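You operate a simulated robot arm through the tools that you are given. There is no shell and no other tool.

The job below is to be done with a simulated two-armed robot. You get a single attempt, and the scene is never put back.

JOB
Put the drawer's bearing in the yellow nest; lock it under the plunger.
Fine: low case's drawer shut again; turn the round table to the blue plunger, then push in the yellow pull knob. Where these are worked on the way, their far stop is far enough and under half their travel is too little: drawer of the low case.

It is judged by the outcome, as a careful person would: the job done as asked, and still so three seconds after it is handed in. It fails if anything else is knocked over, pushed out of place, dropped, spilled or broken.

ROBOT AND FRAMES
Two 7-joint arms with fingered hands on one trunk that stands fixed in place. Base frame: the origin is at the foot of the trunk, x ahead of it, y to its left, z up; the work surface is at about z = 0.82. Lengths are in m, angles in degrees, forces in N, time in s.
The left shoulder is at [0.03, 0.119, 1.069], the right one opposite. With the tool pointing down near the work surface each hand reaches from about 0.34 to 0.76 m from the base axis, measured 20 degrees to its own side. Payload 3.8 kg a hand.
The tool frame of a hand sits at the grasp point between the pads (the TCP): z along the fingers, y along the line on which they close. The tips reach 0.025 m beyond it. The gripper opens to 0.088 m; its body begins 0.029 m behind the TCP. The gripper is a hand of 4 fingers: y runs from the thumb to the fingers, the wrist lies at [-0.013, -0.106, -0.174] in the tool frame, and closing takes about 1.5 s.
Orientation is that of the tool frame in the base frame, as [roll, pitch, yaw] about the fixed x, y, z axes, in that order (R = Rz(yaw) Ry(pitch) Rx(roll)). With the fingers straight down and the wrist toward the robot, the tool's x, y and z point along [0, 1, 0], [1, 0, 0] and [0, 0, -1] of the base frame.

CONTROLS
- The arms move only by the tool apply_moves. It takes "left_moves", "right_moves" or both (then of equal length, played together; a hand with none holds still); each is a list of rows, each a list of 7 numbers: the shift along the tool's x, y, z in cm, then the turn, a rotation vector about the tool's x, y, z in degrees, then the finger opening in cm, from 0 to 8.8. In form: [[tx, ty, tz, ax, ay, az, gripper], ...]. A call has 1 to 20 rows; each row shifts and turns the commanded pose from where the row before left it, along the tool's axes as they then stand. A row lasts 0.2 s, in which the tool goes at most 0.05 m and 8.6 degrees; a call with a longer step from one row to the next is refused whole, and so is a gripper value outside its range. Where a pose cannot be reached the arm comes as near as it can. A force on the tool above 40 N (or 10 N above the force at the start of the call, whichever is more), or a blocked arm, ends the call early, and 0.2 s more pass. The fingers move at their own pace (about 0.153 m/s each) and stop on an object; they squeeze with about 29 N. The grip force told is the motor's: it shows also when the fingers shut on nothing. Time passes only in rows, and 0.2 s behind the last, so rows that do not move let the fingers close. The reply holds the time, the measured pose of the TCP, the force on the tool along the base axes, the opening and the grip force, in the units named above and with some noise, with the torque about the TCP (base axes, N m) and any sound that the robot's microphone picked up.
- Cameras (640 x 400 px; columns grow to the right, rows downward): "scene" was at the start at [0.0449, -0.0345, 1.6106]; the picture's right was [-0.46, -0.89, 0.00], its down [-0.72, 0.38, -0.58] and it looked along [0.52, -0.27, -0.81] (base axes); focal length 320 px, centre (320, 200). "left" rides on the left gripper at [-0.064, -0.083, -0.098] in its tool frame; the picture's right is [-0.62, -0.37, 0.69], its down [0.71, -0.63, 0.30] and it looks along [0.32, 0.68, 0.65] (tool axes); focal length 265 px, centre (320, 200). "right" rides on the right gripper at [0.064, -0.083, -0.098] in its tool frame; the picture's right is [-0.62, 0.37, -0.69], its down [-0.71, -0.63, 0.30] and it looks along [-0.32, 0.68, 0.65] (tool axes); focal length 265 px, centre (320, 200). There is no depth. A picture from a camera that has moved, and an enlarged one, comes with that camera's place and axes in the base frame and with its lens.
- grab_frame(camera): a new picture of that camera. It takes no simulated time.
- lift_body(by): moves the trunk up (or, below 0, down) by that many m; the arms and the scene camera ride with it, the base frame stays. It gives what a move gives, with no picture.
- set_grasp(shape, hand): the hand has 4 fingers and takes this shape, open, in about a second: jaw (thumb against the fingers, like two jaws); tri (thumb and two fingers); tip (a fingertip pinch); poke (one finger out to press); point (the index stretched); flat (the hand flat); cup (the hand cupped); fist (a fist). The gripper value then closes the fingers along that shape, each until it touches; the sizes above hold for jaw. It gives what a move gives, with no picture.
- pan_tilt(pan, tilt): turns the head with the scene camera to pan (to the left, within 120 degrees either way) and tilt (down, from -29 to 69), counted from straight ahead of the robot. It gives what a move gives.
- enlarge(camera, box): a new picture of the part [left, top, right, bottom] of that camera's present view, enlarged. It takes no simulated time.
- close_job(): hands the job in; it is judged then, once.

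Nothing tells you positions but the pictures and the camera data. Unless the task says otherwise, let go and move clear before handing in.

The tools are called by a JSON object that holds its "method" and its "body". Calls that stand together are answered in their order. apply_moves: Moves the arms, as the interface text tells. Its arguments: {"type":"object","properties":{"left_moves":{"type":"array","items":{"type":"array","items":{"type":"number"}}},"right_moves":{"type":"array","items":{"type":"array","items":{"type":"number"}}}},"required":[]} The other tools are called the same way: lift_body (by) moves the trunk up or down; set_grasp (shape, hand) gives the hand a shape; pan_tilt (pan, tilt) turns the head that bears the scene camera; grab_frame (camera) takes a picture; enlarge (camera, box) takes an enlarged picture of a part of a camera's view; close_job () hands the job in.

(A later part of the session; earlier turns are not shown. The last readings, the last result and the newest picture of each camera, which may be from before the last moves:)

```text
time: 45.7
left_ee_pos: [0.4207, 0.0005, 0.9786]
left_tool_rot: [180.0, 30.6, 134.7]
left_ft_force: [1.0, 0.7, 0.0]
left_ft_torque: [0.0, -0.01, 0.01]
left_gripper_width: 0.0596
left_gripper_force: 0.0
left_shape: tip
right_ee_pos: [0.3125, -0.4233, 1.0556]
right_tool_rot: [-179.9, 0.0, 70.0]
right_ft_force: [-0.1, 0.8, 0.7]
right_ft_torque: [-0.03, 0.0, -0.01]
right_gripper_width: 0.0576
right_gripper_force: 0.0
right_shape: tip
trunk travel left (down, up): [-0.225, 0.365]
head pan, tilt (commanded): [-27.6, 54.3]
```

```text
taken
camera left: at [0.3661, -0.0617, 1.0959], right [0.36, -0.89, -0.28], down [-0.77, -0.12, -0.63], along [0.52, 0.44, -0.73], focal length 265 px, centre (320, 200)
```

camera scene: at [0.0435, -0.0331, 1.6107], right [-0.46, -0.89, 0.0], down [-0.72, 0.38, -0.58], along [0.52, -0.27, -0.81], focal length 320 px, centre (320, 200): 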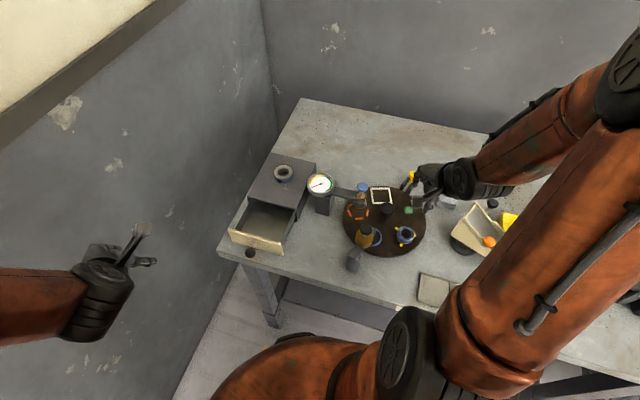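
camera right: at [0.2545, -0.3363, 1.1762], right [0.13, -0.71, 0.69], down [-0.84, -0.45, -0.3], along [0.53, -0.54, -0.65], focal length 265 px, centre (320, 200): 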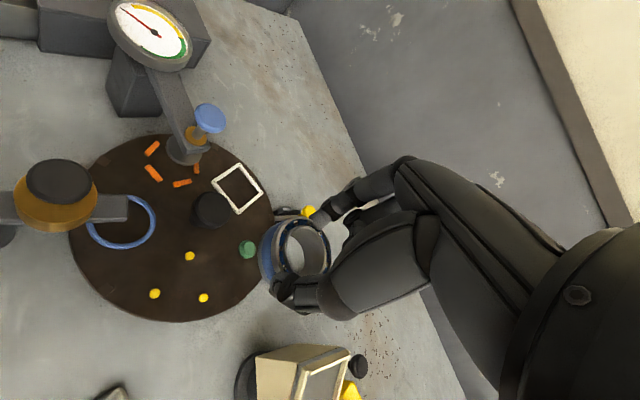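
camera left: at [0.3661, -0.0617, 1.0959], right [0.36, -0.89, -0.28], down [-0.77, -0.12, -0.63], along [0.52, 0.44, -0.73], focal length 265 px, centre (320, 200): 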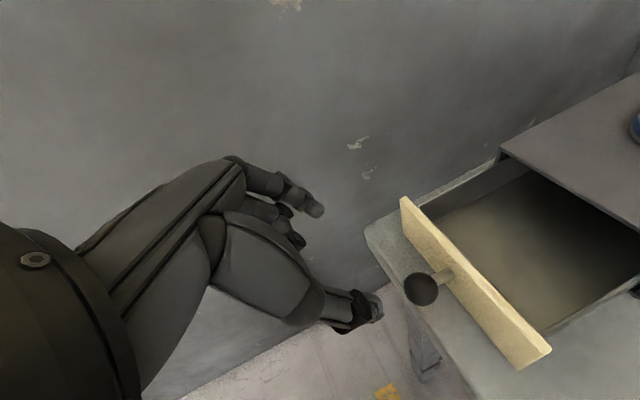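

The knob is now at (0.4575, -0.047, 0.861). I'll slide the open pinch down over it.

{"method": "apply_moves", "body": {"left_moves": [[0.2, -0.15, 3.0, 0, 0, 0, 6.0], [0.2, -0.15, 3.0, 0, 0, 0, 6.0], [0.2, -0.15, 3.0, 0, 0, 0, 6.0], [0.2, -0.15, 2.8, 0, 0, 0, 6.0], [0, 0, 0, 0, 0, 0, 6.0]]}}

{"method": "grab_frame", "body": {"camera": "left"}}

```text
time: 46.9
left_ee_pos: [0.4528, -0.0404, 0.8723]
left_tool_rot: [179.9, 30.5, 134.8]
left_ft_force: [0.0, -0.2, 1.3]
left_ft_torque: [-0.03, -0.03, -0.03]
left_gripper_width: 0.0596
left_gripper_force: 0.0
left_shape: tip
right_ee_pos: [0.3121, -0.4245, 1.0558]
right_tool_rot: [-180.0, 0.0, 70.0]
right_ft_force: [-0.2, 0.1, -0.5]
right_ft_torque: [0.0, -0.01, 0.02]
right_gripper_width: 0.0578
right_gripper_force: 0.0
right_shape: tip
trunk travel left (down, up): [-0.225, 0.365]
head pan, tilt (commanded): [-27.6, 54.3]
```

```text
taken
camera left: at [0.3991, -0.1039, 0.99], right [0.36, -0.89, -0.28], down [-0.77, -0.12, -0.63], along [0.52, 0.44, -0.73], focal length 265 px, centre (320, 200)
```

left: 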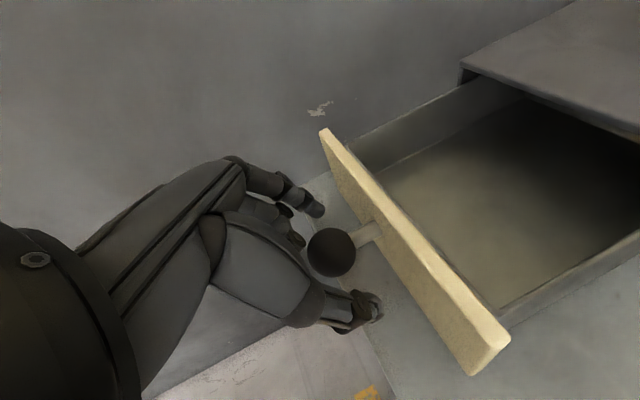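

Same relation to the knob as when I gripped it before. I'll close the pinch, then push the drawer in.

{"method": "apply_moves", "body": {"left_moves": [[0, 0, 0, 0, 0, 0, 3.0], [0, 0, 0, 0, 0, 0, 0], [0, 0, 0, 0, 0, 0, 0], [0, 0, 0, 0, 0, 0, 0], [0, 0, 0, 0, 0, 0, 0], [-0.87, 0, 0.5, 0, 0, 0, 0], [-0.87, 0, 0.5, 0, 0, 0, 0], [-0.87, 0, 0.5, 0, 0, 0, 0], [-0.87, 0, 0.5, 0, 0, 0, 0]]}}

{"method": "grab_frame", "body": {"camera": "left"}}

```text
time: 48.9
left_ee_pos: [0.4809, -0.0697, 0.8732]
left_tool_rot: [180.0, 30.4, 134.7]
left_ft_force: [-3.2, -2.6, -13.4]
left_ft_torque: [0.06, 0.11, 0.03]
left_gripper_width: 0.0193
left_gripper_force: 28.8
left_shape: tip
right_ee_pos: [0.3138, -0.4246, 1.0562]
right_tool_rot: [-179.9, -0.1, 70.0]
right_ft_force: [-0.4, 0.3, -0.4]
right_ft_torque: [0.01, 0.03, 0.01]
right_gripper_width: 0.0577
right_gripper_force: 0.1
right_shape: tip
trunk travel left (down, up): [-0.225, 0.365]
head pan, tilt (commanded): [-27.6, 54.3]
```

```text
taken
camera left: at [0.4274, -0.1321, 0.9907], right [0.36, -0.89, -0.28], down [-0.77, -0.12, -0.62], along [0.52, 0.44, -0.73], focal length 265 px, centre (320, 200)
```

left: 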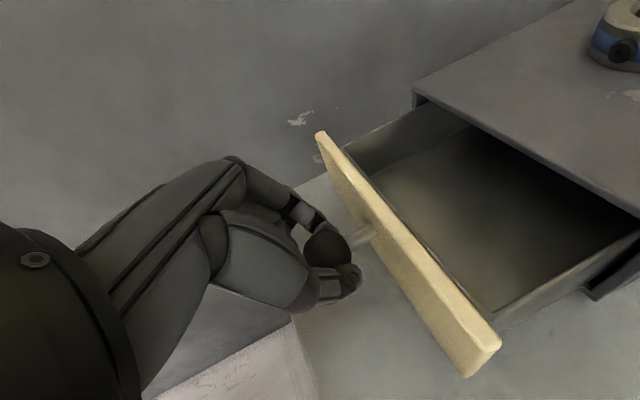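

{"method": "apply_moves", "body": {"left_moves": [[-0.87, 0, 0.5, 0, 0, 0, 0], [-0.87, 0, 0.5, 0, 0, 0, 0], [-0.87, 0, 0.5, 0, 0, 0, 0], [-0.87, 0, 0.5, 0, 0, 0, 0], [-0.87, 0, 0.5, 0, 0, 0, 0], [-0.5, 0, 0.29, 0, 0, 0, 0], [-0.4, 0, 0.23, 0, 0, 0, 0]]}}

{"method": "grab_frame", "body": {"camera": "left"}}

{"method": "enlarge", "body": {"camera": "scene", "box": [220, 140, 340, 260]}}

```text
time: 50.5
left_ee_pos: [0.5255, -0.1114, 0.8732]
left_tool_rot: [-180.0, 30.4, 134.7]
left_ft_force: [-5.3, -3.8, -19.3]
left_ft_torque: [0.06, 0.14, 0.05]
left_gripper_width: 0.0184
left_gripper_force: 28.9
left_shape: tip
right_ee_pos: [0.3134, -0.4254, 1.0558]
right_tool_rot: [-180.0, 0.0, 69.9]
right_ft_force: [-1.0, -0.3, -0.3]
right_ft_torque: [0.01, 0.02, -0.02]
right_gripper_width: 0.0579
right_gripper_force: 0.2
right_shape: tip
trunk travel left (down, up): [-0.225, 0.365]
head pan, tilt (commanded): [-27.6, 54.3]
```

```text
taken
camera left: at [0.4707, -0.1747, 0.9916], right [0.36, -0.89, -0.28], down [-0.77, -0.12, -0.62], along [0.52, 0.44, -0.73], focal length 265 px, centre (320, 200)
```

left: 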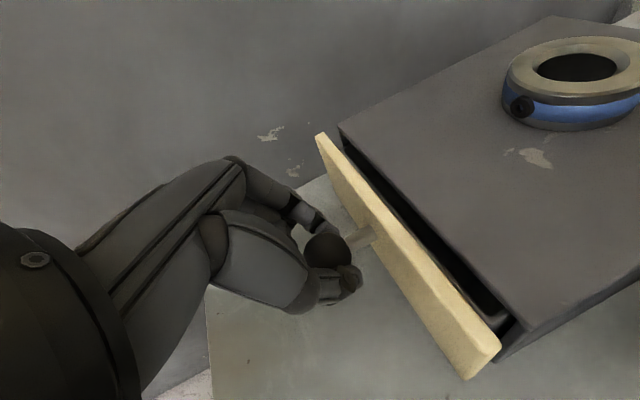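

```text
3.33 times, centred on (280, 200) of scene
camera zoom: at [0.0463, -0.0357, 1.6105], right [-0.46, -0.89, 0.0], down [-0.72, 0.38, -0.58], along [0.52, -0.27, -0.81], focal length 1068 px, centre (453, 200)
```

zoom: 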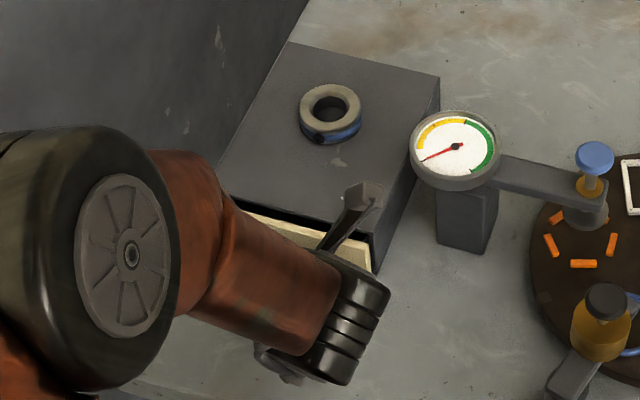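

About 1 cm remains. I'll push the last bit in small steps until it stops.

{"method": "apply_moves", "body": {"left_moves": [[-0.4, 0, 0.23, 0, 0, 0, 0], [-0.3, 0, 0.17, 0, 0, 0, 0], [-0.25, 0, 0.14, 0, 0, 0, 0], [0, 0, 0, 0, 0, 0, 0]]}}

{"method": "grab_frame", "body": {"camera": "left"}}

```text
time: 51.5
left_ee_pos: [0.5346, -0.1197, 0.8796]
left_tool_rot: [179.5, 31.1, 134.7]
left_ft_force: [-1.6, -3.1, 11.4]
left_ft_torque: [-0.13, 0.01, -0.11]
left_gripper_width: 0.016
left_gripper_force: 29.2
left_shape: tip
right_ee_pos: [0.3117, -0.4246, 1.0572]
right_tool_rot: [179.9, 0.0, 70.1]
right_ft_force: [-0.4, -0.1, 0.5]
right_ft_torque: [0.02, -0.03, 0.0]
right_gripper_width: 0.0576
right_gripper_force: 0.0
right_shape: tip
trunk travel left (down, up): [-0.225, 0.365]
head pan, tilt (commanded): [-27.6, 54.3]
```

```text
taken
camera left: at [0.4793, -0.1817, 0.9974], right [0.37, -0.89, -0.28], down [-0.76, -0.12, -0.63], along [0.53, 0.44, -0.72], focal length 265 px, centre (320, 200)
```

left: 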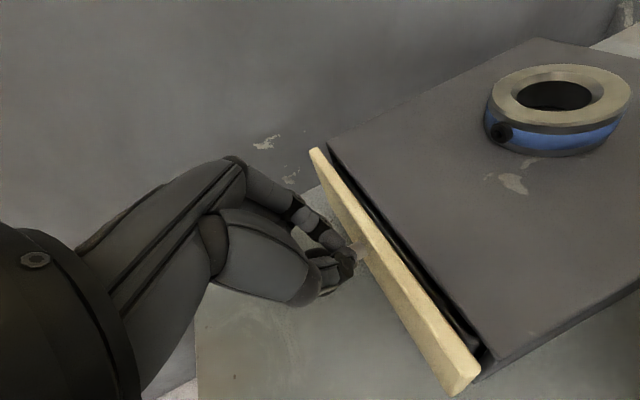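

The pinch slipped over the ball and about 5 mm of gap remains. I'll open, back off, and push with the closed fingertips at a flatter angle.

{"method": "apply_moves", "body": {"left_moves": [[0, 0, 0, 0, 0, 0, 3.0], [0, 0, 0, 0, 0, 0, 6.0], [0, 0, 0, 0, 0, 0, 6.0], [0, 0, 0, 0, 0, 0, 6.0]]}}

{"method": "grab_frame", "body": {"camera": "left"}}

```text
time: 52.5
left_ee_pos: [0.5327, -0.1183, 0.8753]
left_tool_rot: [179.9, 30.5, 134.7]
left_ft_force: [0.3, -0.4, 0.6]
left_ft_torque: [-0.02, -0.01, -0.01]
left_gripper_width: 0.0598
left_gripper_force: 0.1
left_shape: tip
right_ee_pos: [0.3123, -0.4239, 1.0566]
right_tool_rot: [-180.0, 0.0, 70.0]
right_ft_force: [0.5, -0.1, -0.4]
right_ft_torque: [-0.02, -0.03, -0.02]
right_gripper_width: 0.0578
right_gripper_force: 0.0
right_shape: tip
trunk travel left (down, up): [-0.225, 0.365]
head pan, tilt (commanded): [-27.6, 54.3]
```

```text
taken
camera left: at [0.4783, -0.181, 0.9929], right [0.36, -0.89, -0.28], down [-0.77, -0.12, -0.63], along [0.52, 0.44, -0.73], focal length 265 px, centre (320, 200)
```

left: 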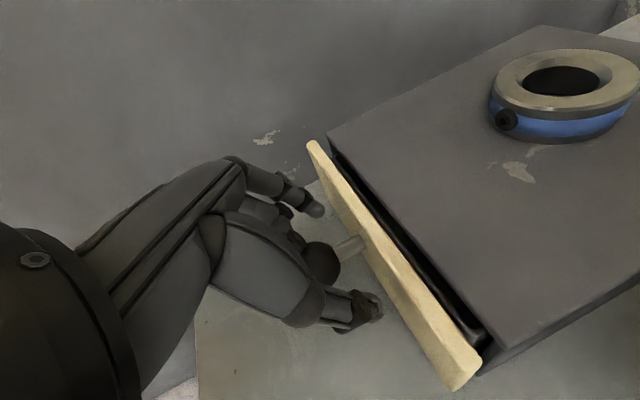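

{"method": "apply_moves", "body": {"left_moves": [[0, 0, -2.0, 0, 0, 0, 6.0], [0, 0, -3.0, 0, 0, 0, 6.0], [0, 0, -3.0, 0, 0, 0, 6.0], [0, 0, 0, 0, -7.5, 0, 0], [0, 0, 0, 0, -7.5, 0, 0], [0, 0, 0, 0, -7.5, 0, 0], [0, 0, 0, 0, -7.5, 0, 0], [0, 0, 0, 0, 0, 0, 0]]}}

{"method": "grab_frame", "body": {"camera": "left"}}

{"method": "grab_frame", "body": {"camera": "scene"}}

```text
time: 54.3
left_ee_pos: [0.5041, -0.0901, 0.9428]
left_tool_rot: [179.6, 60.7, 134.5]
left_ft_force: [-0.7, -0.5, -0.5]
left_ft_torque: [0.03, -0.02, -0.05]
left_gripper_width: 0.0
left_gripper_force: 28.7
left_shape: tip
right_ee_pos: [0.3119, -0.4245, 1.0569]
right_tool_rot: [-180.0, 0.0, 70.1]
right_ft_force: [0.6, 0.7, -0.1]
right_ft_torque: [-0.02, 0.01, 0.0]
right_gripper_width: 0.0576
right_gripper_force: 0.0
right_shape: tip
trunk travel left (down, up): [-0.225, 0.365]
head pan, tilt (commanded): [-27.6, 54.3]
```

```text
taken
camera left: at [0.4074, -0.1111, 1.0482], right [0.38, -0.9, 0.2], down [-0.51, -0.38, -0.77], along [0.78, 0.19, -0.6], focal length 265 px, centre (320, 200)
```

left: 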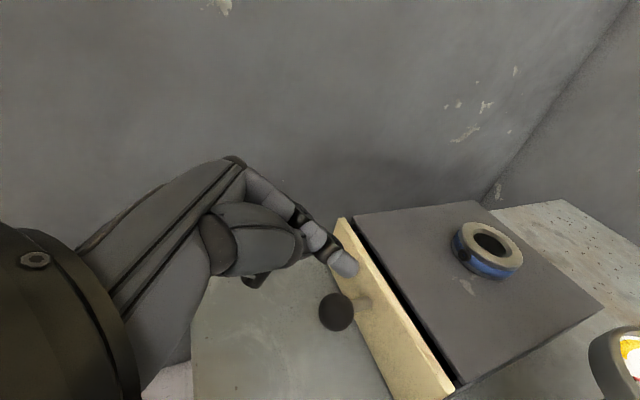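

```text
taken
camera scene: at [0.0447, -0.0346, 1.6106], right [-0.46, -0.89, 0.0], down [-0.72, 0.38, -0.58], along [0.52, -0.27, -0.81], focal length 320 px, centre (320, 200)
```

scene: 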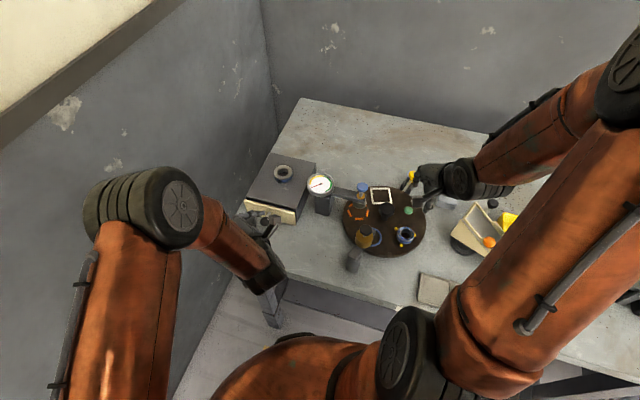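

{"method": "apply_moves", "body": {"left_moves": [[1.8, 0.4, 0.3, 0, 0, 0, 0], [1.8, 0.4, 0.3, 0, 0, 0, 0], [1.6, 0.37, 0.4, 0, 0, 0, 0], [0, 0, 0, 0, 0, 0, 0]]}}

{"method": "grab_frame", "body": {"camera": "left"}}

```text
time: 55.3
left_ee_pos: [0.5009, -0.0695, 0.8929]
left_tool_rot: [179.9, 60.6, 134.7]
left_ft_force: [-0.2, 0.0, -0.7]
left_ft_torque: [0.01, 0.01, -0.02]
left_gripper_width: 0.0002
left_gripper_force: 29.2
left_shape: tip
right_ee_pos: [0.3125, -0.4248, 1.0547]
right_tool_rot: [179.9, 0.0, 70.0]
right_ft_force: [0.0, -0.2, 0.0]
right_ft_torque: [0.02, 0.0, -0.03]
right_gripper_width: 0.0576
right_gripper_force: 0.1
right_shape: tip
trunk travel left (down, up): [-0.225, 0.365]
head pan, tilt (commanded): [-27.6, 54.3]
```

```text
taken
camera left: at [0.4046, -0.0906, 0.9971], right [0.38, -0.9, 0.2], down [-0.51, -0.38, -0.77], along [0.77, 0.19, -0.6], focal length 265 px, centre (320, 200)
```

left: 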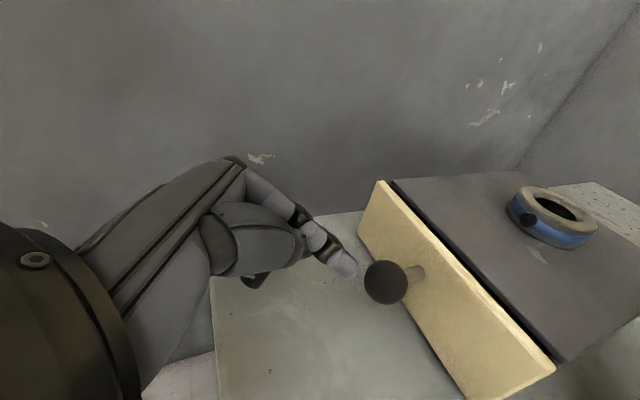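

The ball lies about 2 cm ahead of the closed index tip and slightly lower. I'll drop 1.3 cm to face it and push horizontally in small steps.

{"method": "apply_moves", "body": {"left_moves": [[0.57, -0.05, 0.32, 0, 0, 0, 0], [0.57, -0.05, 0.32, 0, 0, 0, 0], [-0.244, 0, 0.436, 0, 0, 0, 0], [-0.244, 0, 0.436, 0, 0, 0, 0], [0, 0, 0, 0, 0, 0, 0]]}}

{"method": "grab_frame", "body": {"camera": "left"}}

```text
time: 56.5
left_ee_pos: [0.506, -0.0788, 0.8806]
left_tool_rot: [179.8, 60.6, 134.6]
left_ft_force: [-0.3, 0.0, -0.3]
left_ft_torque: [0.02, 0.0, -0.01]
left_gripper_width: 0.0001
left_gripper_force: 29.6
left_shape: tip
right_ee_pos: [0.3119, -0.4254, 1.056]
right_tool_rot: [-179.9, 0.0, 70.0]
right_ft_force: [-0.5, 0.1, 0.8]
right_ft_torque: [0.03, -0.01, 0.05]
right_gripper_width: 0.0579
right_gripper_force: 0.1
right_shape: tip
trunk travel left (down, up): [-0.225, 0.365]
head pan, tilt (commanded): [-27.6, 54.3]
```

```text
taken
camera left: at [0.4105, -0.0986, 0.9845], right [0.38, -0.9, 0.2], down [-0.51, -0.38, -0.77], along [0.77, 0.19, -0.6], focal length 265 px, centre (320, 200)
```

left: 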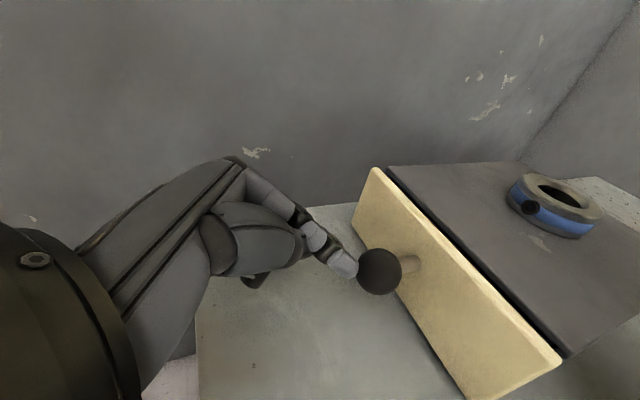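

{"method": "apply_moves", "body": {"left_moves": [[-0.244, 0, 0.436, 0, 0, 0, 0], [-0.244, 0, 0.436, 0, 0, 0, 0], [-0.15, 0, 0.26, 0, 0, 0, 0], [0, 0, 0, 0, 0, 0, 0]]}}

{"method": "grab_frame", "body": {"camera": "left"}}

```text
time: 57.5
left_ee_pos: [0.5144, -0.0879, 0.8796]
left_tool_rot: [179.9, 60.6, 134.7]
left_ft_force: [0.5, -0.1, 0.2]
left_ft_torque: [0.01, -0.01, -0.05]
left_gripper_width: 0.0
left_gripper_force: 28.8
left_shape: tip
right_ee_pos: [0.3125, -0.4236, 1.0557]
right_tool_rot: [180.0, -0.1, 70.0]
right_ft_force: [0.1, -0.2, -0.7]
right_ft_torque: [-0.03, 0.0, 0.0]
right_gripper_width: 0.0574
right_gripper_force: 0.1
right_shape: tip
trunk travel left (down, up): [-0.225, 0.365]
head pan, tilt (commanded): [-27.6, 54.3]
```

```text
taken
camera left: at [0.42, -0.1078, 0.9845], right [0.38, -0.9, 0.2], down [-0.51, -0.38, -0.77], along [0.77, 0.19, -0.6], focal length 265 px, centre (320, 200)
```

left: 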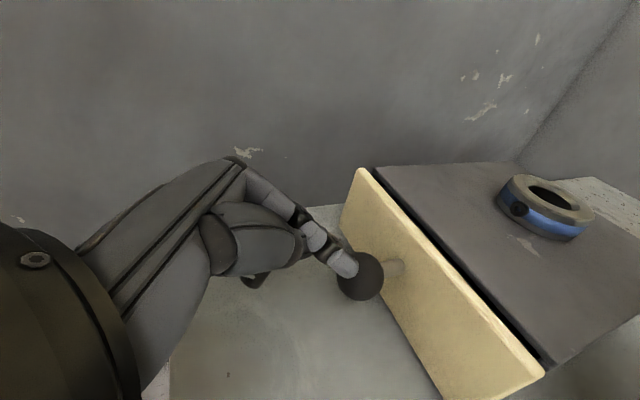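

{"method": "apply_moves", "body": {"left_moves": [[-0.2, 0, 0.35, 0, 0, 0, 0], [-0.2, 0, 0.35, 0, 0, 0, 0], [0, 0, 0, 0, 0, 0, 0]]}}

{"method": "grab_frame", "body": {"camera": "left"}}

```text
time: 58.3
left_ee_pos: [0.5223, -0.0927, 0.8805]
left_tool_rot: [179.7, 60.6, 134.4]
left_ft_force: [0.2, -0.6, -0.4]
left_ft_torque: [-0.04, 0.01, -0.04]
left_gripper_width: 0.0
left_gripper_force: 29.1
left_shape: tip
right_ee_pos: [0.3124, -0.4248, 1.0562]
right_tool_rot: [179.9, 0.0, 70.0]
right_ft_force: [1.3, 0.0, 0.8]
right_ft_torque: [0.0, 0.02, -0.02]
right_gripper_width: 0.0575
right_gripper_force: 0.1
right_shape: tip
trunk travel left (down, up): [-0.225, 0.365]
head pan, tilt (commanded): [-27.6, 54.3]
```

```text
taken
camera left: at [0.4258, -0.1137, 0.9848], right [0.38, -0.9, 0.2], down [-0.51, -0.38, -0.77], along [0.77, 0.19, -0.6], focal length 265 px, centre (320, 200)
```

left: 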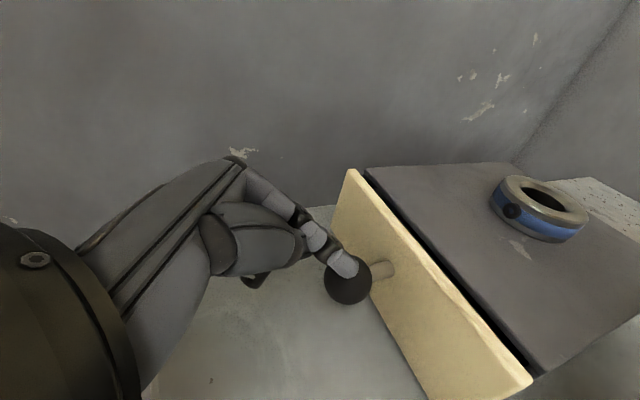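

{"method": "enlarge", "body": {"camera": "scene", "box": [220, 180, 310, 260]}}

{"method": "enlarge", "body": {"camera": "left", "box": [220, 200, 440, 340]}}

```text
5.00 times, centred on (265, 220) of scene
camera zoom: at [0.0449, -0.0344, 1.6106], right [-0.46, -0.89, 0.0], down [-0.72, 0.38, -0.58], along [0.52, -0.27, -0.81], focal length 1602 px, centre (595, 100)
```

zoom: 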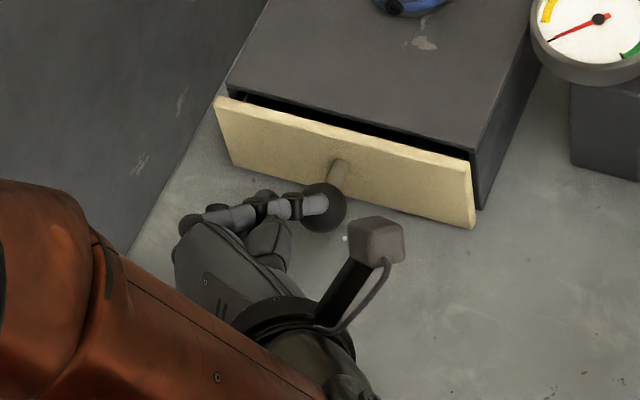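

```text
2.86 times, centred on (330, 270) of left
camera zoom: at [0.4258, -0.1137, 0.9848], right [0.38, -0.9, 0.2], down [-0.51, -0.38, -0.77], along [0.77, 0.19, -0.6], focal length 758 px, centre (291, 0)
```

zoom: 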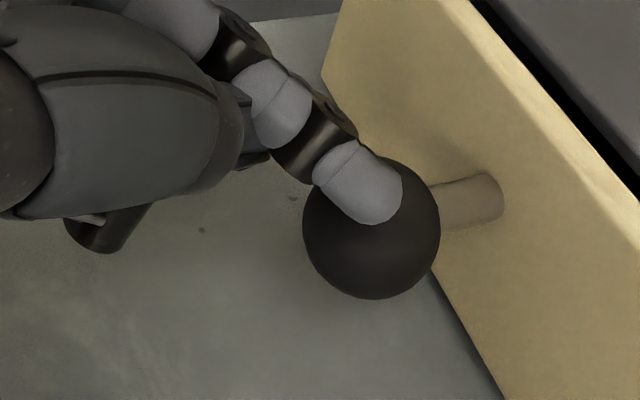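

The index has curled across the top of the ball without pressing it. I'll back away, switch the left hand to the "poke" shape, and look at where its fingertip is.

{"method": "apply_moves", "body": {"left_moves": [[0.49, 0, -0.87, 0, 0, 0, 0], [0.98, 0, -1.74, 0, 0, 0, 0], [1.0, 0, -1.9, 0, 0, 0, 0], [-1.0, 0, -2.0, 0, 0, 0, 0], [-1.0, 0, -2.0, 0, 0, 0, 0], [0, 0, 0, 0, 0, 0, 0]]}}

{"method": "set_grasp", "body": {"hand": "left", "shape": "poke"}}

{"method": "grab_frame", "body": {"camera": "left"}}

{"method": "enlarge", "body": {"camera": "scene", "box": [200, 160, 320, 280]}}

```text
time: 59.7
left_ee_pos: [0.4687, -0.0375, 0.9178]
left_tool_rot: [179.9, 60.6, 134.7]
left_ft_force: [0.0, 0.1, 0.7]
left_ft_torque: [-0.01, 0.03, 0.04]
left_gripper_width: 0.0001
left_gripper_force: 29.2
left_shape: tip
right_ee_pos: [0.3131, -0.425, 1.0556]
right_tool_rot: [-180.0, 0.0, 70.0]
right_ft_force: [-0.3, -1.0, -0.3]
right_ft_torque: [-0.01, 0.01, 0.02]
right_gripper_width: 0.0578
right_gripper_force: 0.0
right_shape: tip
trunk travel left (down, up): [-0.225, 0.365]
head pan, tilt (commanded): [-27.6, 54.3]
```

```text
time: 60.6
left_ee_pos: [0.4687, -0.0392, 0.9171]
left_tool_rot: [179.8, 60.5, 134.6]
left_ft_force: [-1.1, -0.8, 0.6]
left_ft_torque: [0.0, 0.03, -0.01]
left_gripper_width: 0.0001
left_gripper_force: 0.1
left_shape: poke
right_ee_pos: [0.3122, -0.4255, 1.0551]
right_tool_rot: [-180.0, 0.0, 70.0]
right_ft_force: [0.0, -0.2, -0.6]
right_ft_torque: [0.0, 0.02, 0.0]
right_gripper_width: 0.0578
right_gripper_force: 0.0
right_shape: tip
trunk travel left (down, up): [-0.225, 0.365]
head pan, tilt (commanded): [-27.6, 54.3]
```

```text
taken
camera left: at [0.3715, -0.0589, 1.0223], right [0.38, -0.9, 0.2], down [-0.51, -0.38, -0.77], along [0.77, 0.19, -0.6], focal length 265 px, centre (320, 200)
```

left: 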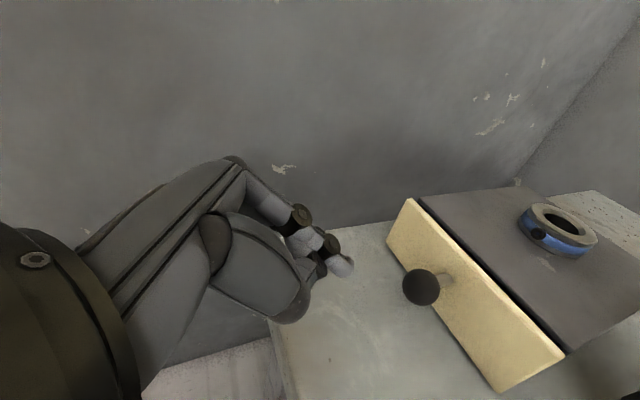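

```text
3.33 times, centred on (260, 220) of scene
camera zoom: at [0.0449, -0.0345, 1.6106], right [-0.46, -0.89, 0.0], down [-0.72, 0.38, -0.58], along [0.52, -0.27, -0.81], focal length 1068 px, centre (520, 133)
```

zoom: 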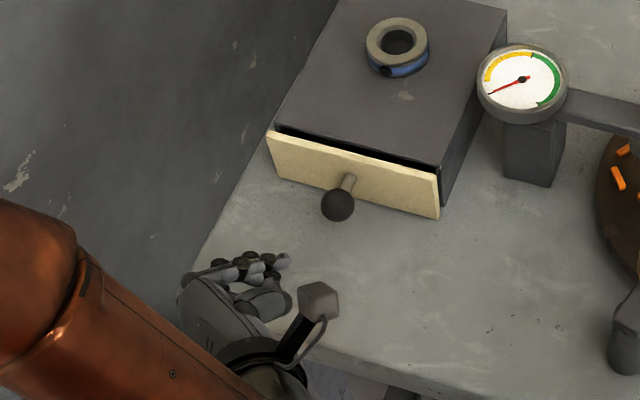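

{"method": "apply_moves", "body": {"left_moves": [[0, 0, 0, 0, 0, 0, 8.8], [0, 0, 0, 0, 0, 0, 8.8], [0, 0, 0, 0, 0, 0, 8.8], [0, 0, 0, 0, 0, 0, 8.8], [0, 0, 0, 0, 0, 0, 8.8]]}}

{"method": "grab_frame", "body": {"camera": "left"}}

{"method": "enlarge", "body": {"camera": "scene", "box": [200, 160, 320, 280]}}

```text
time: 61.8
left_ee_pos: [0.4679, -0.0377, 0.9187]
left_tool_rot: [179.8, 60.6, 134.6]
left_ft_force: [-0.1, 0.6, -0.1]
left_ft_torque: [0.02, -0.02, -0.02]
left_gripper_width: 0.0
left_gripper_force: 0.1
left_shape: poke
right_ee_pos: [0.3123, -0.4247, 1.0553]
right_tool_rot: [-180.0, 0.0, 70.1]
right_ft_force: [0.7, -0.3, -0.6]
right_ft_torque: [-0.04, 0.02, 0.0]
right_gripper_width: 0.0576
right_gripper_force: 0.0
right_shape: tip
trunk travel left (down, up): [-0.225, 0.365]
head pan, tilt (commanded): [-27.6, 54.3]
```

```text
taken
camera left: at [0.3714, -0.0589, 1.0223], right [0.38, -0.9, 0.2], down [-0.51, -0.38, -0.77], along [0.77, 0.19, -0.6], focal length 265 px, centre (320, 200)
```

left: 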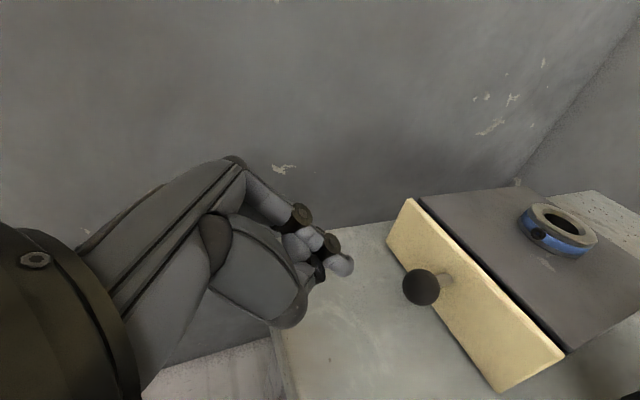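

```text
3.33 times, centred on (260, 220) of scene
camera zoom: at [0.0449, -0.0344, 1.6106], right [-0.46, -0.89, 0.0], down [-0.72, 0.38, -0.58], along [0.52, -0.27, -0.81], focal length 1068 px, centre (520, 133)
```

zoom: 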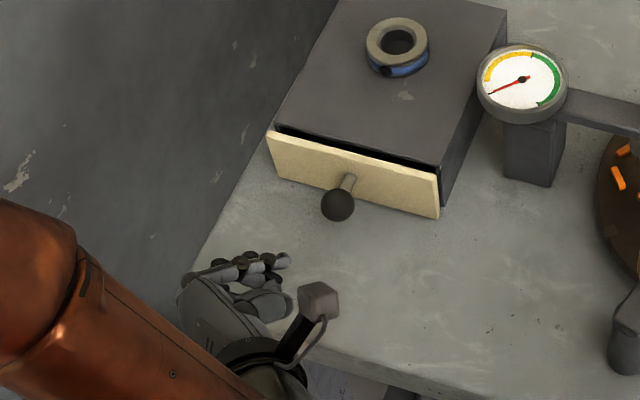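

{"method": "set_grasp", "body": {"hand": "left", "shape": "fist"}}

{"method": "grab_frame", "body": {"camera": "left"}}

{"method": "enlarge", "body": {"camera": "scene", "box": [200, 160, 320, 280]}}

```text
time: 62.7
left_ee_pos: [0.469, -0.0381, 0.9184]
left_tool_rot: [179.8, 60.7, 134.6]
left_ft_force: [0.3, -0.2, 0.0]
left_ft_torque: [-0.03, 0.04, 0.03]
left_gripper_width: 0.0003
left_gripper_force: 0.0
left_shape: fist
right_ee_pos: [0.3127, -0.4254, 1.0564]
right_tool_rot: [180.0, -0.1, 70.0]
right_ft_force: [0.2, -1.2, 0.0]
right_ft_torque: [0.0, -0.02, 0.03]
right_gripper_width: 0.0575
right_gripper_force: 0.0
right_shape: tip
trunk travel left (down, up): [-0.225, 0.365]
head pan, tilt (commanded): [-27.6, 54.3]
```

```text
taken
camera left: at [0.3714, -0.0589, 1.0223], right [0.38, -0.9, 0.2], down [-0.51, -0.38, -0.77], along [0.77, 0.19, -0.6], focal length 265 px, centre (320, 200)
```

left: 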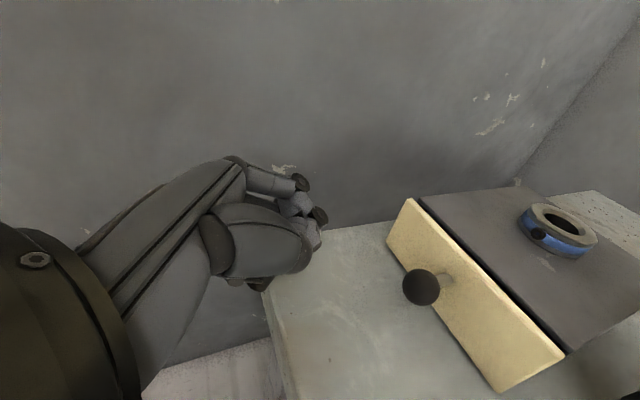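

```text
3.33 times, centred on (260, 220) of scene
camera zoom: at [0.0449, -0.0344, 1.6106], right [-0.46, -0.89, 0.0], down [-0.72, 0.38, -0.58], along [0.52, -0.27, -0.81], focal length 1068 px, centre (520, 133)
```

zoom: 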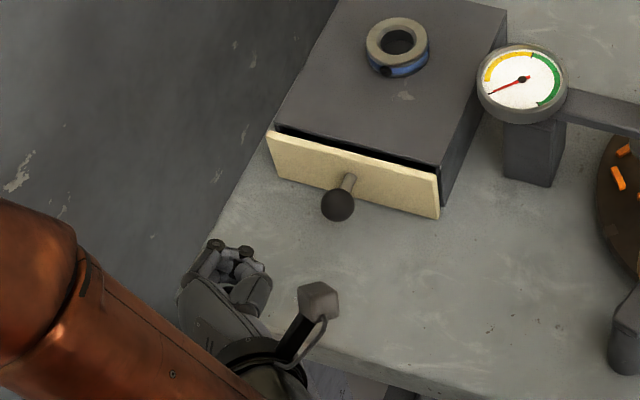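

The fist gives a compact flat front for pushing. I'll line it up with the ball and push in toward the case.

{"method": "apply_moves", "body": {"left_moves": [[2.25, -1.7, 0, 0, 0, 0, 0], [2.25, -1.7, 0, 0, 0, 0, 0], [-0.734, 0, 1.308, 0, 0, 0, 0], [-0.734, 0, 1.308, 0, 0, 0, 0], [-0.734, 0, 1.308, 0, 0, 0, 0], [-0.734, 0, 1.308, 0, 0, 0, 0], [0, 0, 0, 0, 0, 0, 0]]}}

{"method": "grab_frame", "body": {"camera": "left"}}

{"method": "enlarge", "body": {"camera": "scene", "box": [200, 160, 320, 280]}}

```text
time: 64.3
left_ee_pos: [0.4706, -0.0886, 0.8783]
left_tool_rot: [-180.0, 60.5, 134.7]
left_ft_force: [-0.2, 0.0, 0.5]
left_ft_torque: [-0.04, 0.04, 0.02]
left_gripper_width: 0.0002
left_gripper_force: 0.1
left_shape: fist
right_ee_pos: [0.3127, -0.4242, 1.0557]
right_tool_rot: [-180.0, 0.0, 70.0]
right_ft_force: [0.3, 0.4, 0.6]
right_ft_torque: [0.0, 0.05, -0.04]
right_gripper_width: 0.0578
right_gripper_force: 0.2
right_shape: tip
trunk travel left (down, up): [-0.225, 0.365]
head pan, tilt (commanded): [-27.6, 54.3]
```

```text
taken
camera left: at [0.3743, -0.1101, 0.9839], right [0.38, -0.9, 0.2], down [-0.51, -0.38, -0.77], along [0.77, 0.19, -0.6], focal length 265 px, centre (320, 200)
```

left: 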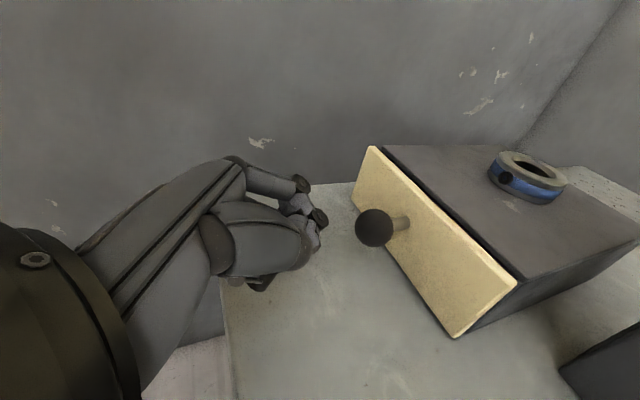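

```text
3.33 times, centred on (260, 220) of scene
camera zoom: at [0.0448, -0.0343, 1.6106], right [-0.46, -0.89, 0.0], down [-0.72, 0.38, -0.58], along [0.52, -0.27, -0.81], focal length 1068 px, centre (520, 133)
```

zoom: 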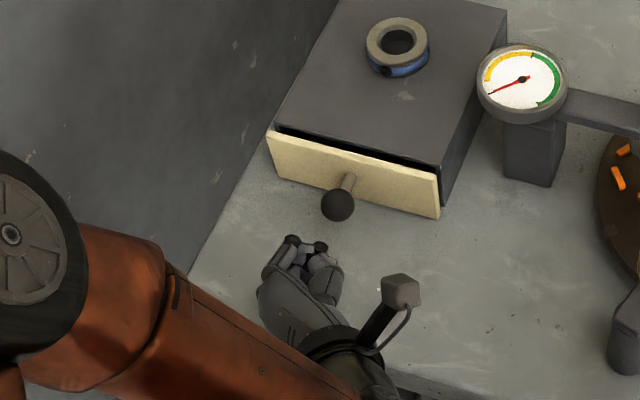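

{"method": "apply_moves", "body": {"left_moves": [[-0.39, 0, 0.7, 0, 0, 0, 0], [-0.39, 0, 0.7, 0, 0, 0, 0], [-0.39, 0, 0.7, 0, 0, 0, 0], [-0.2, 0, 0.35, 0, 0, 0, 0], [0, 0, 0, 0, 0, 0, 0]]}}

{"method": "enlarge", "body": {"camera": "scene", "box": [200, 160, 320, 280]}}

```text
time: 65.5
left_ee_pos: [0.4907, -0.1093, 0.8792]
left_tool_rot: [179.9, 60.7, 134.7]
left_ft_force: [-0.6, 0.4, 0.5]
left_ft_torque: [-0.01, 0.01, 0.05]
left_gripper_width: 0.0
left_gripper_force: 0.0
left_shape: fist
right_ee_pos: [0.3129, -0.4245, 1.0565]
right_tool_rot: [-180.0, 0.0, 70.1]
right_ft_force: [0.1, 0.1, 0.9]
right_ft_torque: [0.01, 0.01, 0.01]
right_gripper_width: 0.0579
right_gripper_force: 0.0
right_shape: tip
trunk travel left (down, up): [-0.225, 0.365]
head pan, tilt (commanded): [-27.6, 54.3]
```

```text
3.33 times, centred on (260, 220) of scene
camera zoom: at [0.0449, -0.0345, 1.6106], right [-0.46, -0.89, 0.0], down [-0.72, 0.38, -0.58], along [0.52, -0.27, -0.81], focal length 1068 px, centre (520, 133)
```

zoom: 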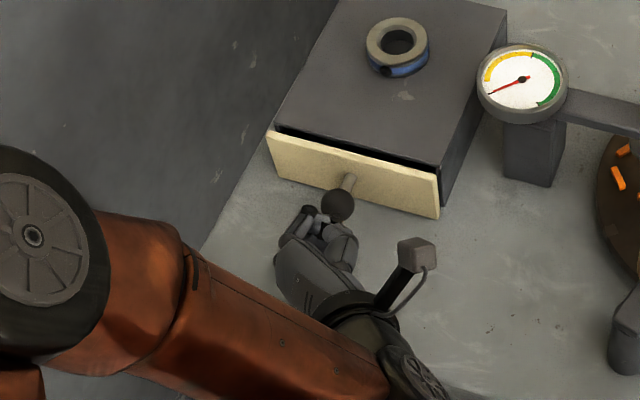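

{"method": "apply_moves", "body": {"left_moves": [[-0.2, 0, 0.35, 0, 0, 0, 0], [-0.2, 0, 0.35, 0, 0, 0, 0], [-0.2, 0, 0.35, 0, 0, 0, 0], [0, 0, 0, 0, 0, 0, 0]]}}

{"method": "enlarge", "body": {"camera": "scene", "box": [230, 170, 310, 240]}}

{"method": "grab_frame", "body": {"camera": "left"}}

```text
time: 66.5
left_ee_pos: [0.4988, -0.1182, 0.8787]
left_tool_rot: [179.7, 60.6, 134.5]
left_ft_force: [1.0, -0.2, 0.5]
left_ft_torque: [0.0, -0.01, 0.0]
left_gripper_width: 0.0
left_gripper_force: 0.1
left_shape: fist
right_ee_pos: [0.3126, -0.4237, 1.0554]
right_tool_rot: [180.0, 0.0, 70.0]
right_ft_force: [-0.1, -0.2, 0.7]
right_ft_torque: [0.0, -0.01, -0.02]
right_gripper_width: 0.0578
right_gripper_force: 0.1
right_shape: tip
trunk travel left (down, up): [-0.225, 0.365]
head pan, tilt (commanded): [-27.6, 54.3]
```

```text
5.71 times, centred on (270, 205) of scene
camera zoom: at [0.0449, -0.0344, 1.6106], right [-0.46, -0.89, 0.0], down [-0.72, 0.38, -0.58], along [0.52, -0.27, -0.81], focal length 1831 px, centre (606, 171)
```

zoom: 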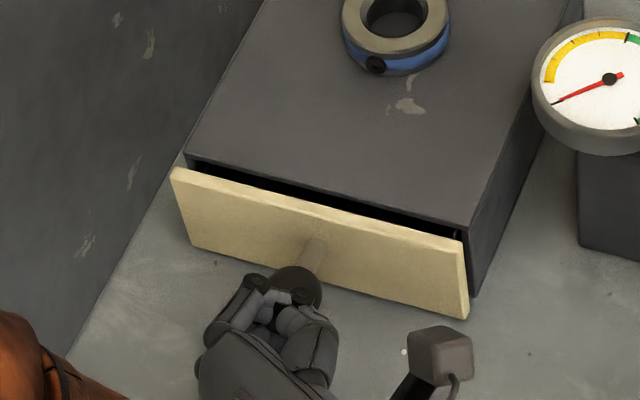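

```text
taken
camera left: at [0.4022, -0.1391, 0.9833], right [0.38, -0.9, 0.2], down [-0.51, -0.38, -0.77], along [0.77, 0.19, -0.6], focal length 265 px, centre (320, 200)
```

left: 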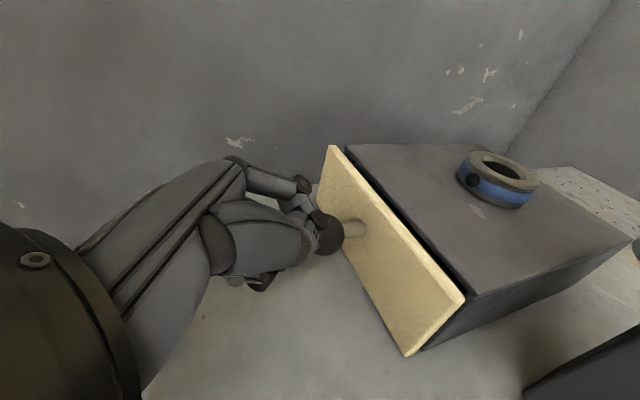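

{"method": "apply_moves", "body": {"left_moves": [[-0.2, 0, 0.35, 0, 0, 0, 0], [-0.2, 0, 0.35, 0, 0, 0, 0], [-0.2, 0, 0.35, 0, 0, 0, 0], [0, 0, 0, 0, 0, 0, 0]]}}

{"method": "enlarge", "body": {"camera": "scene", "box": [230, 170, 310, 240]}}

{"method": "grab_frame", "body": {"camera": "left"}}

```text
time: 67.5
left_ee_pos: [0.509, -0.1259, 0.8791]
left_tool_rot: [179.7, 60.7, 134.5]
left_ft_force: [-0.4, 0.1, -0.1]
left_ft_torque: [-0.04, -0.02, 0.01]
left_gripper_width: 0.0001
left_gripper_force: 0.0
left_shape: fist
right_ee_pos: [0.3116, -0.4245, 1.0558]
right_tool_rot: [180.0, 0.0, 70.0]
right_ft_force: [-0.8, -0.3, 1.0]
right_ft_torque: [0.0, 0.03, 0.0]
right_gripper_width: 0.0579
right_gripper_force: 0.0
right_shape: tip
trunk travel left (down, up): [-0.225, 0.365]
head pan, tilt (commanded): [-27.6, 54.3]
```

```text
5.71 times, centred on (270, 205) of scene
camera zoom: at [0.0449, -0.0344, 1.6106], right [-0.46, -0.89, 0.0], down [-0.72, 0.38, -0.58], along [0.52, -0.27, -0.81], focal length 1831 px, centre (606, 171)
```

zoom: 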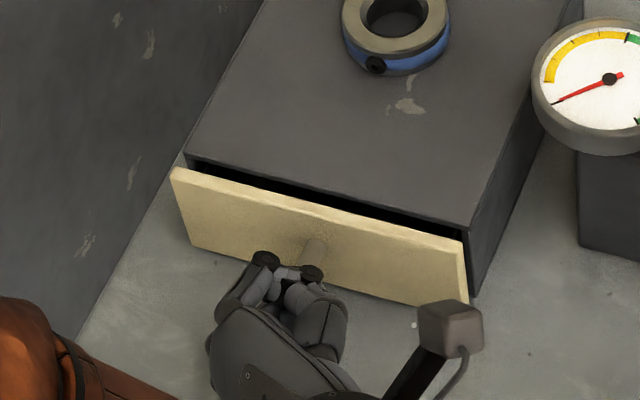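

```text
taken
camera left: at [0.4113, -0.1476, 0.9834], right [0.38, -0.9, 0.2], down [-0.51, -0.38, -0.77], along [0.77, 0.19, -0.6], focal length 265 px, centre (320, 200)
```

left: 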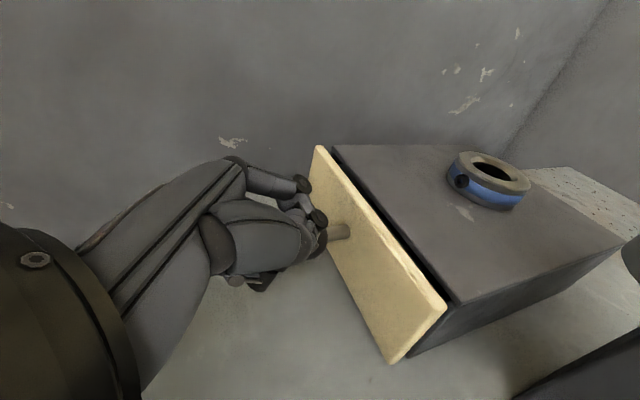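

{"method": "apply_moves", "body": {"left_moves": [[-0.2, 0, 0.35, 0, 0, 0, 0], [-0.2, 0, 0.35, 0, 0, 0, 0], [-0.2, 0, 0.35, 0, 0, 0, 0], [0, 0, 0, 0, 0, 0, 0]]}}

{"method": "enlarge", "body": {"camera": "scene", "box": [230, 170, 310, 240]}}

{"method": "grab_frame", "body": {"camera": "left"}}

```text
time: 68.5
left_ee_pos: [0.5158, -0.1362, 0.8788]
left_tool_rot: [179.8, 60.6, 134.6]
left_ft_force: [-0.3, 0.5, 0.7]
left_ft_torque: [0.02, -0.04, 0.04]
left_gripper_width: 0.0
left_gripper_force: 0.1
left_shape: fist
right_ee_pos: [0.3125, -0.4244, 1.0568]
right_tool_rot: [180.0, 0.0, 70.0]
right_ft_force: [0.4, 0.0, 0.5]
right_ft_torque: [0.02, -0.03, -0.02]
right_gripper_width: 0.0579
right_gripper_force: 0.1
right_shape: tip
trunk travel left (down, up): [-0.225, 0.365]
head pan, tilt (commanded): [-27.6, 54.3]
```

```text
5.71 times, centred on (270, 205) of scene
camera zoom: at [0.0447, -0.0343, 1.6106], right [-0.46, -0.89, 0.0], down [-0.72, 0.38, -0.58], along [0.52, -0.27, -0.81], focal length 1831 px, centre (606, 171)
```

zoom: 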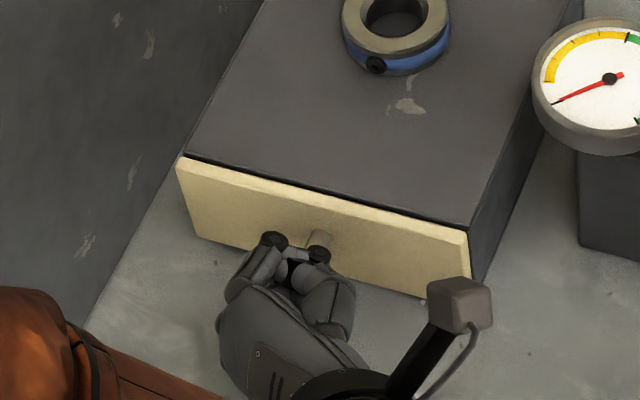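

```text
taken
camera left: at [0.4197, -0.1552, 0.9829], right [0.38, -0.9, 0.2], down [-0.51, -0.38, -0.77], along [0.77, 0.19, -0.6], focal length 265 px, centre (320, 200)
```

left: 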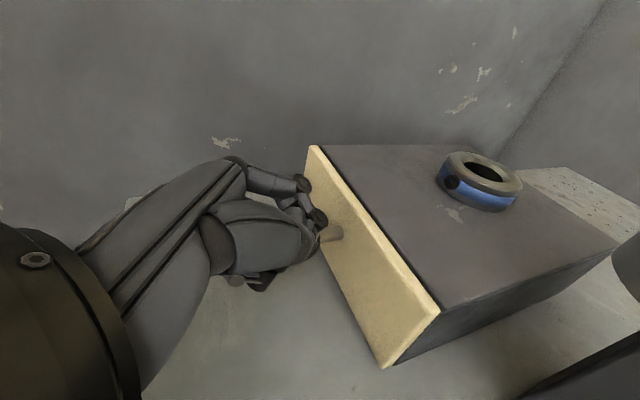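

The drawer is moving in now and the gap has shrunk. I'll push a little more until the force shows it's against its stop.

{"method": "apply_moves", "body": {"left_moves": [[-0.15, 0, 0.26, 0, 0, 0, 0], [-0.15, 0, 0.26, 0, 0, 0, 0], [-0.1, 0, 0.17, 0, 0, 0, 0], [0, 0, 0, 0, 0, 0, 0]]}}

{"method": "enlarge", "body": {"camera": "scene", "box": [230, 170, 310, 240]}}

{"method": "grab_frame", "body": {"camera": "left"}}

```text
time: 69.5
left_ee_pos: [0.5199, -0.1388, 0.88]
left_tool_rot: [179.6, 60.8, 134.4]
left_ft_force: [-9.5, 10.0, 19.5]
left_ft_torque: [0.49, 0.0, 0.26]
left_gripper_width: 0.0003
left_gripper_force: 0.1
left_shape: fist
right_ee_pos: [0.3107, -0.4235, 1.0564]
right_tool_rot: [179.9, -0.1, 69.9]
right_ft_force: [0.3, 0.6, -0.1]
right_ft_torque: [-0.01, 0.02, 0.0]
right_gripper_width: 0.0579
right_gripper_force: 0.1
right_shape: tip
trunk travel left (down, up): [-0.225, 0.365]
head pan, tilt (commanded): [-27.6, 54.3]
```

```text
5.71 times, centred on (270, 205) of scene
camera zoom: at [0.0413, -0.0326, 1.6109], right [-0.46, -0.89, 0.0], down [-0.72, 0.38, -0.58], along [0.52, -0.27, -0.81], focal length 1831 px, centre (606, 171)
```

zoom: 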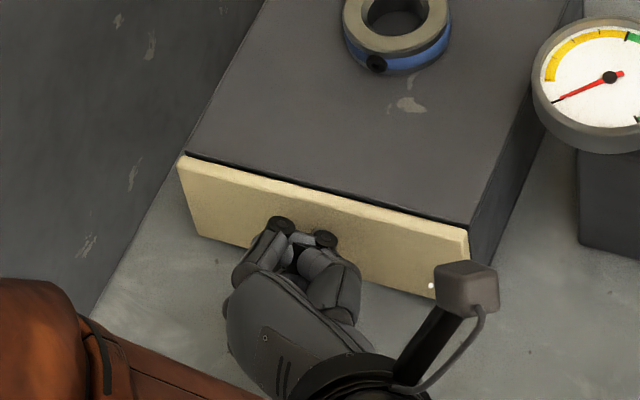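

```text
taken
camera left: at [0.4229, -0.1599, 0.9848], right [0.38, -0.9, 0.2], down [-0.5, -0.38, -0.77], along [0.78, 0.19, -0.6], focal length 265 px, centre (320, 200)
```

left: 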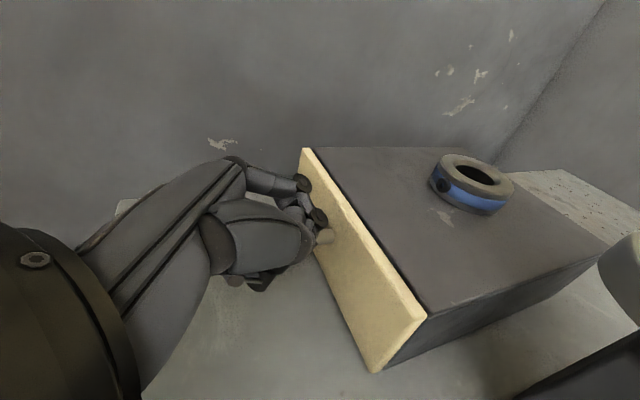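

The drawer is against its stop with about 24 N. I'll ease off, withdraw straight back, and check that it stays shut.

{"method": "apply_moves", "body": {"left_moves": [[0.1, 0, -0.17, 0, 0, 0, 0], [0.24, 0, -0.44, 0, 0, 0, 0], [0.49, 0, -0.87, 0, 0, 0, 0], [0.73, 0, -1.3, 0, 0, 0, 0], [0.98, 0, -1.74, 0, 0, 0, 0], [0.98, 0, -1.74, 0, 0, 0, 0], [0, 0, 0, 0, 0, 0, 0]]}}

{"method": "enlarge", "body": {"camera": "scene", "box": [230, 170, 310, 240]}}

{"method": "grab_frame", "body": {"camera": "left"}}

```text
time: 71.1
left_ee_pos: [0.4713, -0.0903, 0.879]
left_tool_rot: [180.0, 60.6, 134.6]
left_ft_force: [0.7, 0.0, -0.2]
left_ft_torque: [-0.02, 0.02, -0.01]
left_gripper_width: 0.0001
left_gripper_force: 0.1
left_shape: fist
right_ee_pos: [0.3117, -0.4252, 1.056]
right_tool_rot: [-180.0, 0.0, 70.0]
right_ft_force: [-0.7, 0.8, -0.3]
right_ft_torque: [0.05, 0.02, 0.0]
right_gripper_width: 0.0579
right_gripper_force: 0.0
right_shape: tip
trunk travel left (down, up): [-0.225, 0.365]
head pan, tilt (commanded): [-27.6, 54.3]
```

```text
5.71 times, centred on (270, 205) of scene
camera zoom: at [0.0451, -0.0346, 1.6106], right [-0.46, -0.89, 0.0], down [-0.72, 0.38, -0.58], along [0.52, -0.27, -0.81], focal length 1831 px, centre (606, 171)
```

zoom: 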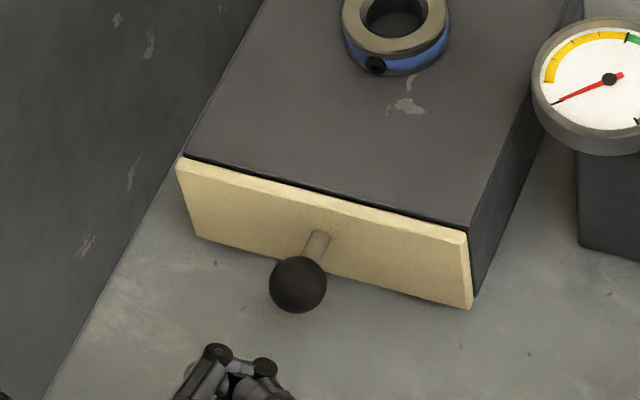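

```text
taken
camera left: at [0.3743, -0.1107, 0.9833], right [0.38, -0.9, 0.2], down [-0.51, -0.38, -0.77], along [0.77, 0.19, -0.6], focal length 265 px, centre (320, 200)
```

left: 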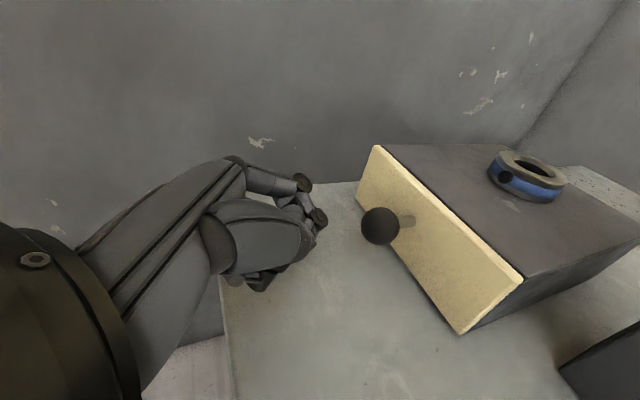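

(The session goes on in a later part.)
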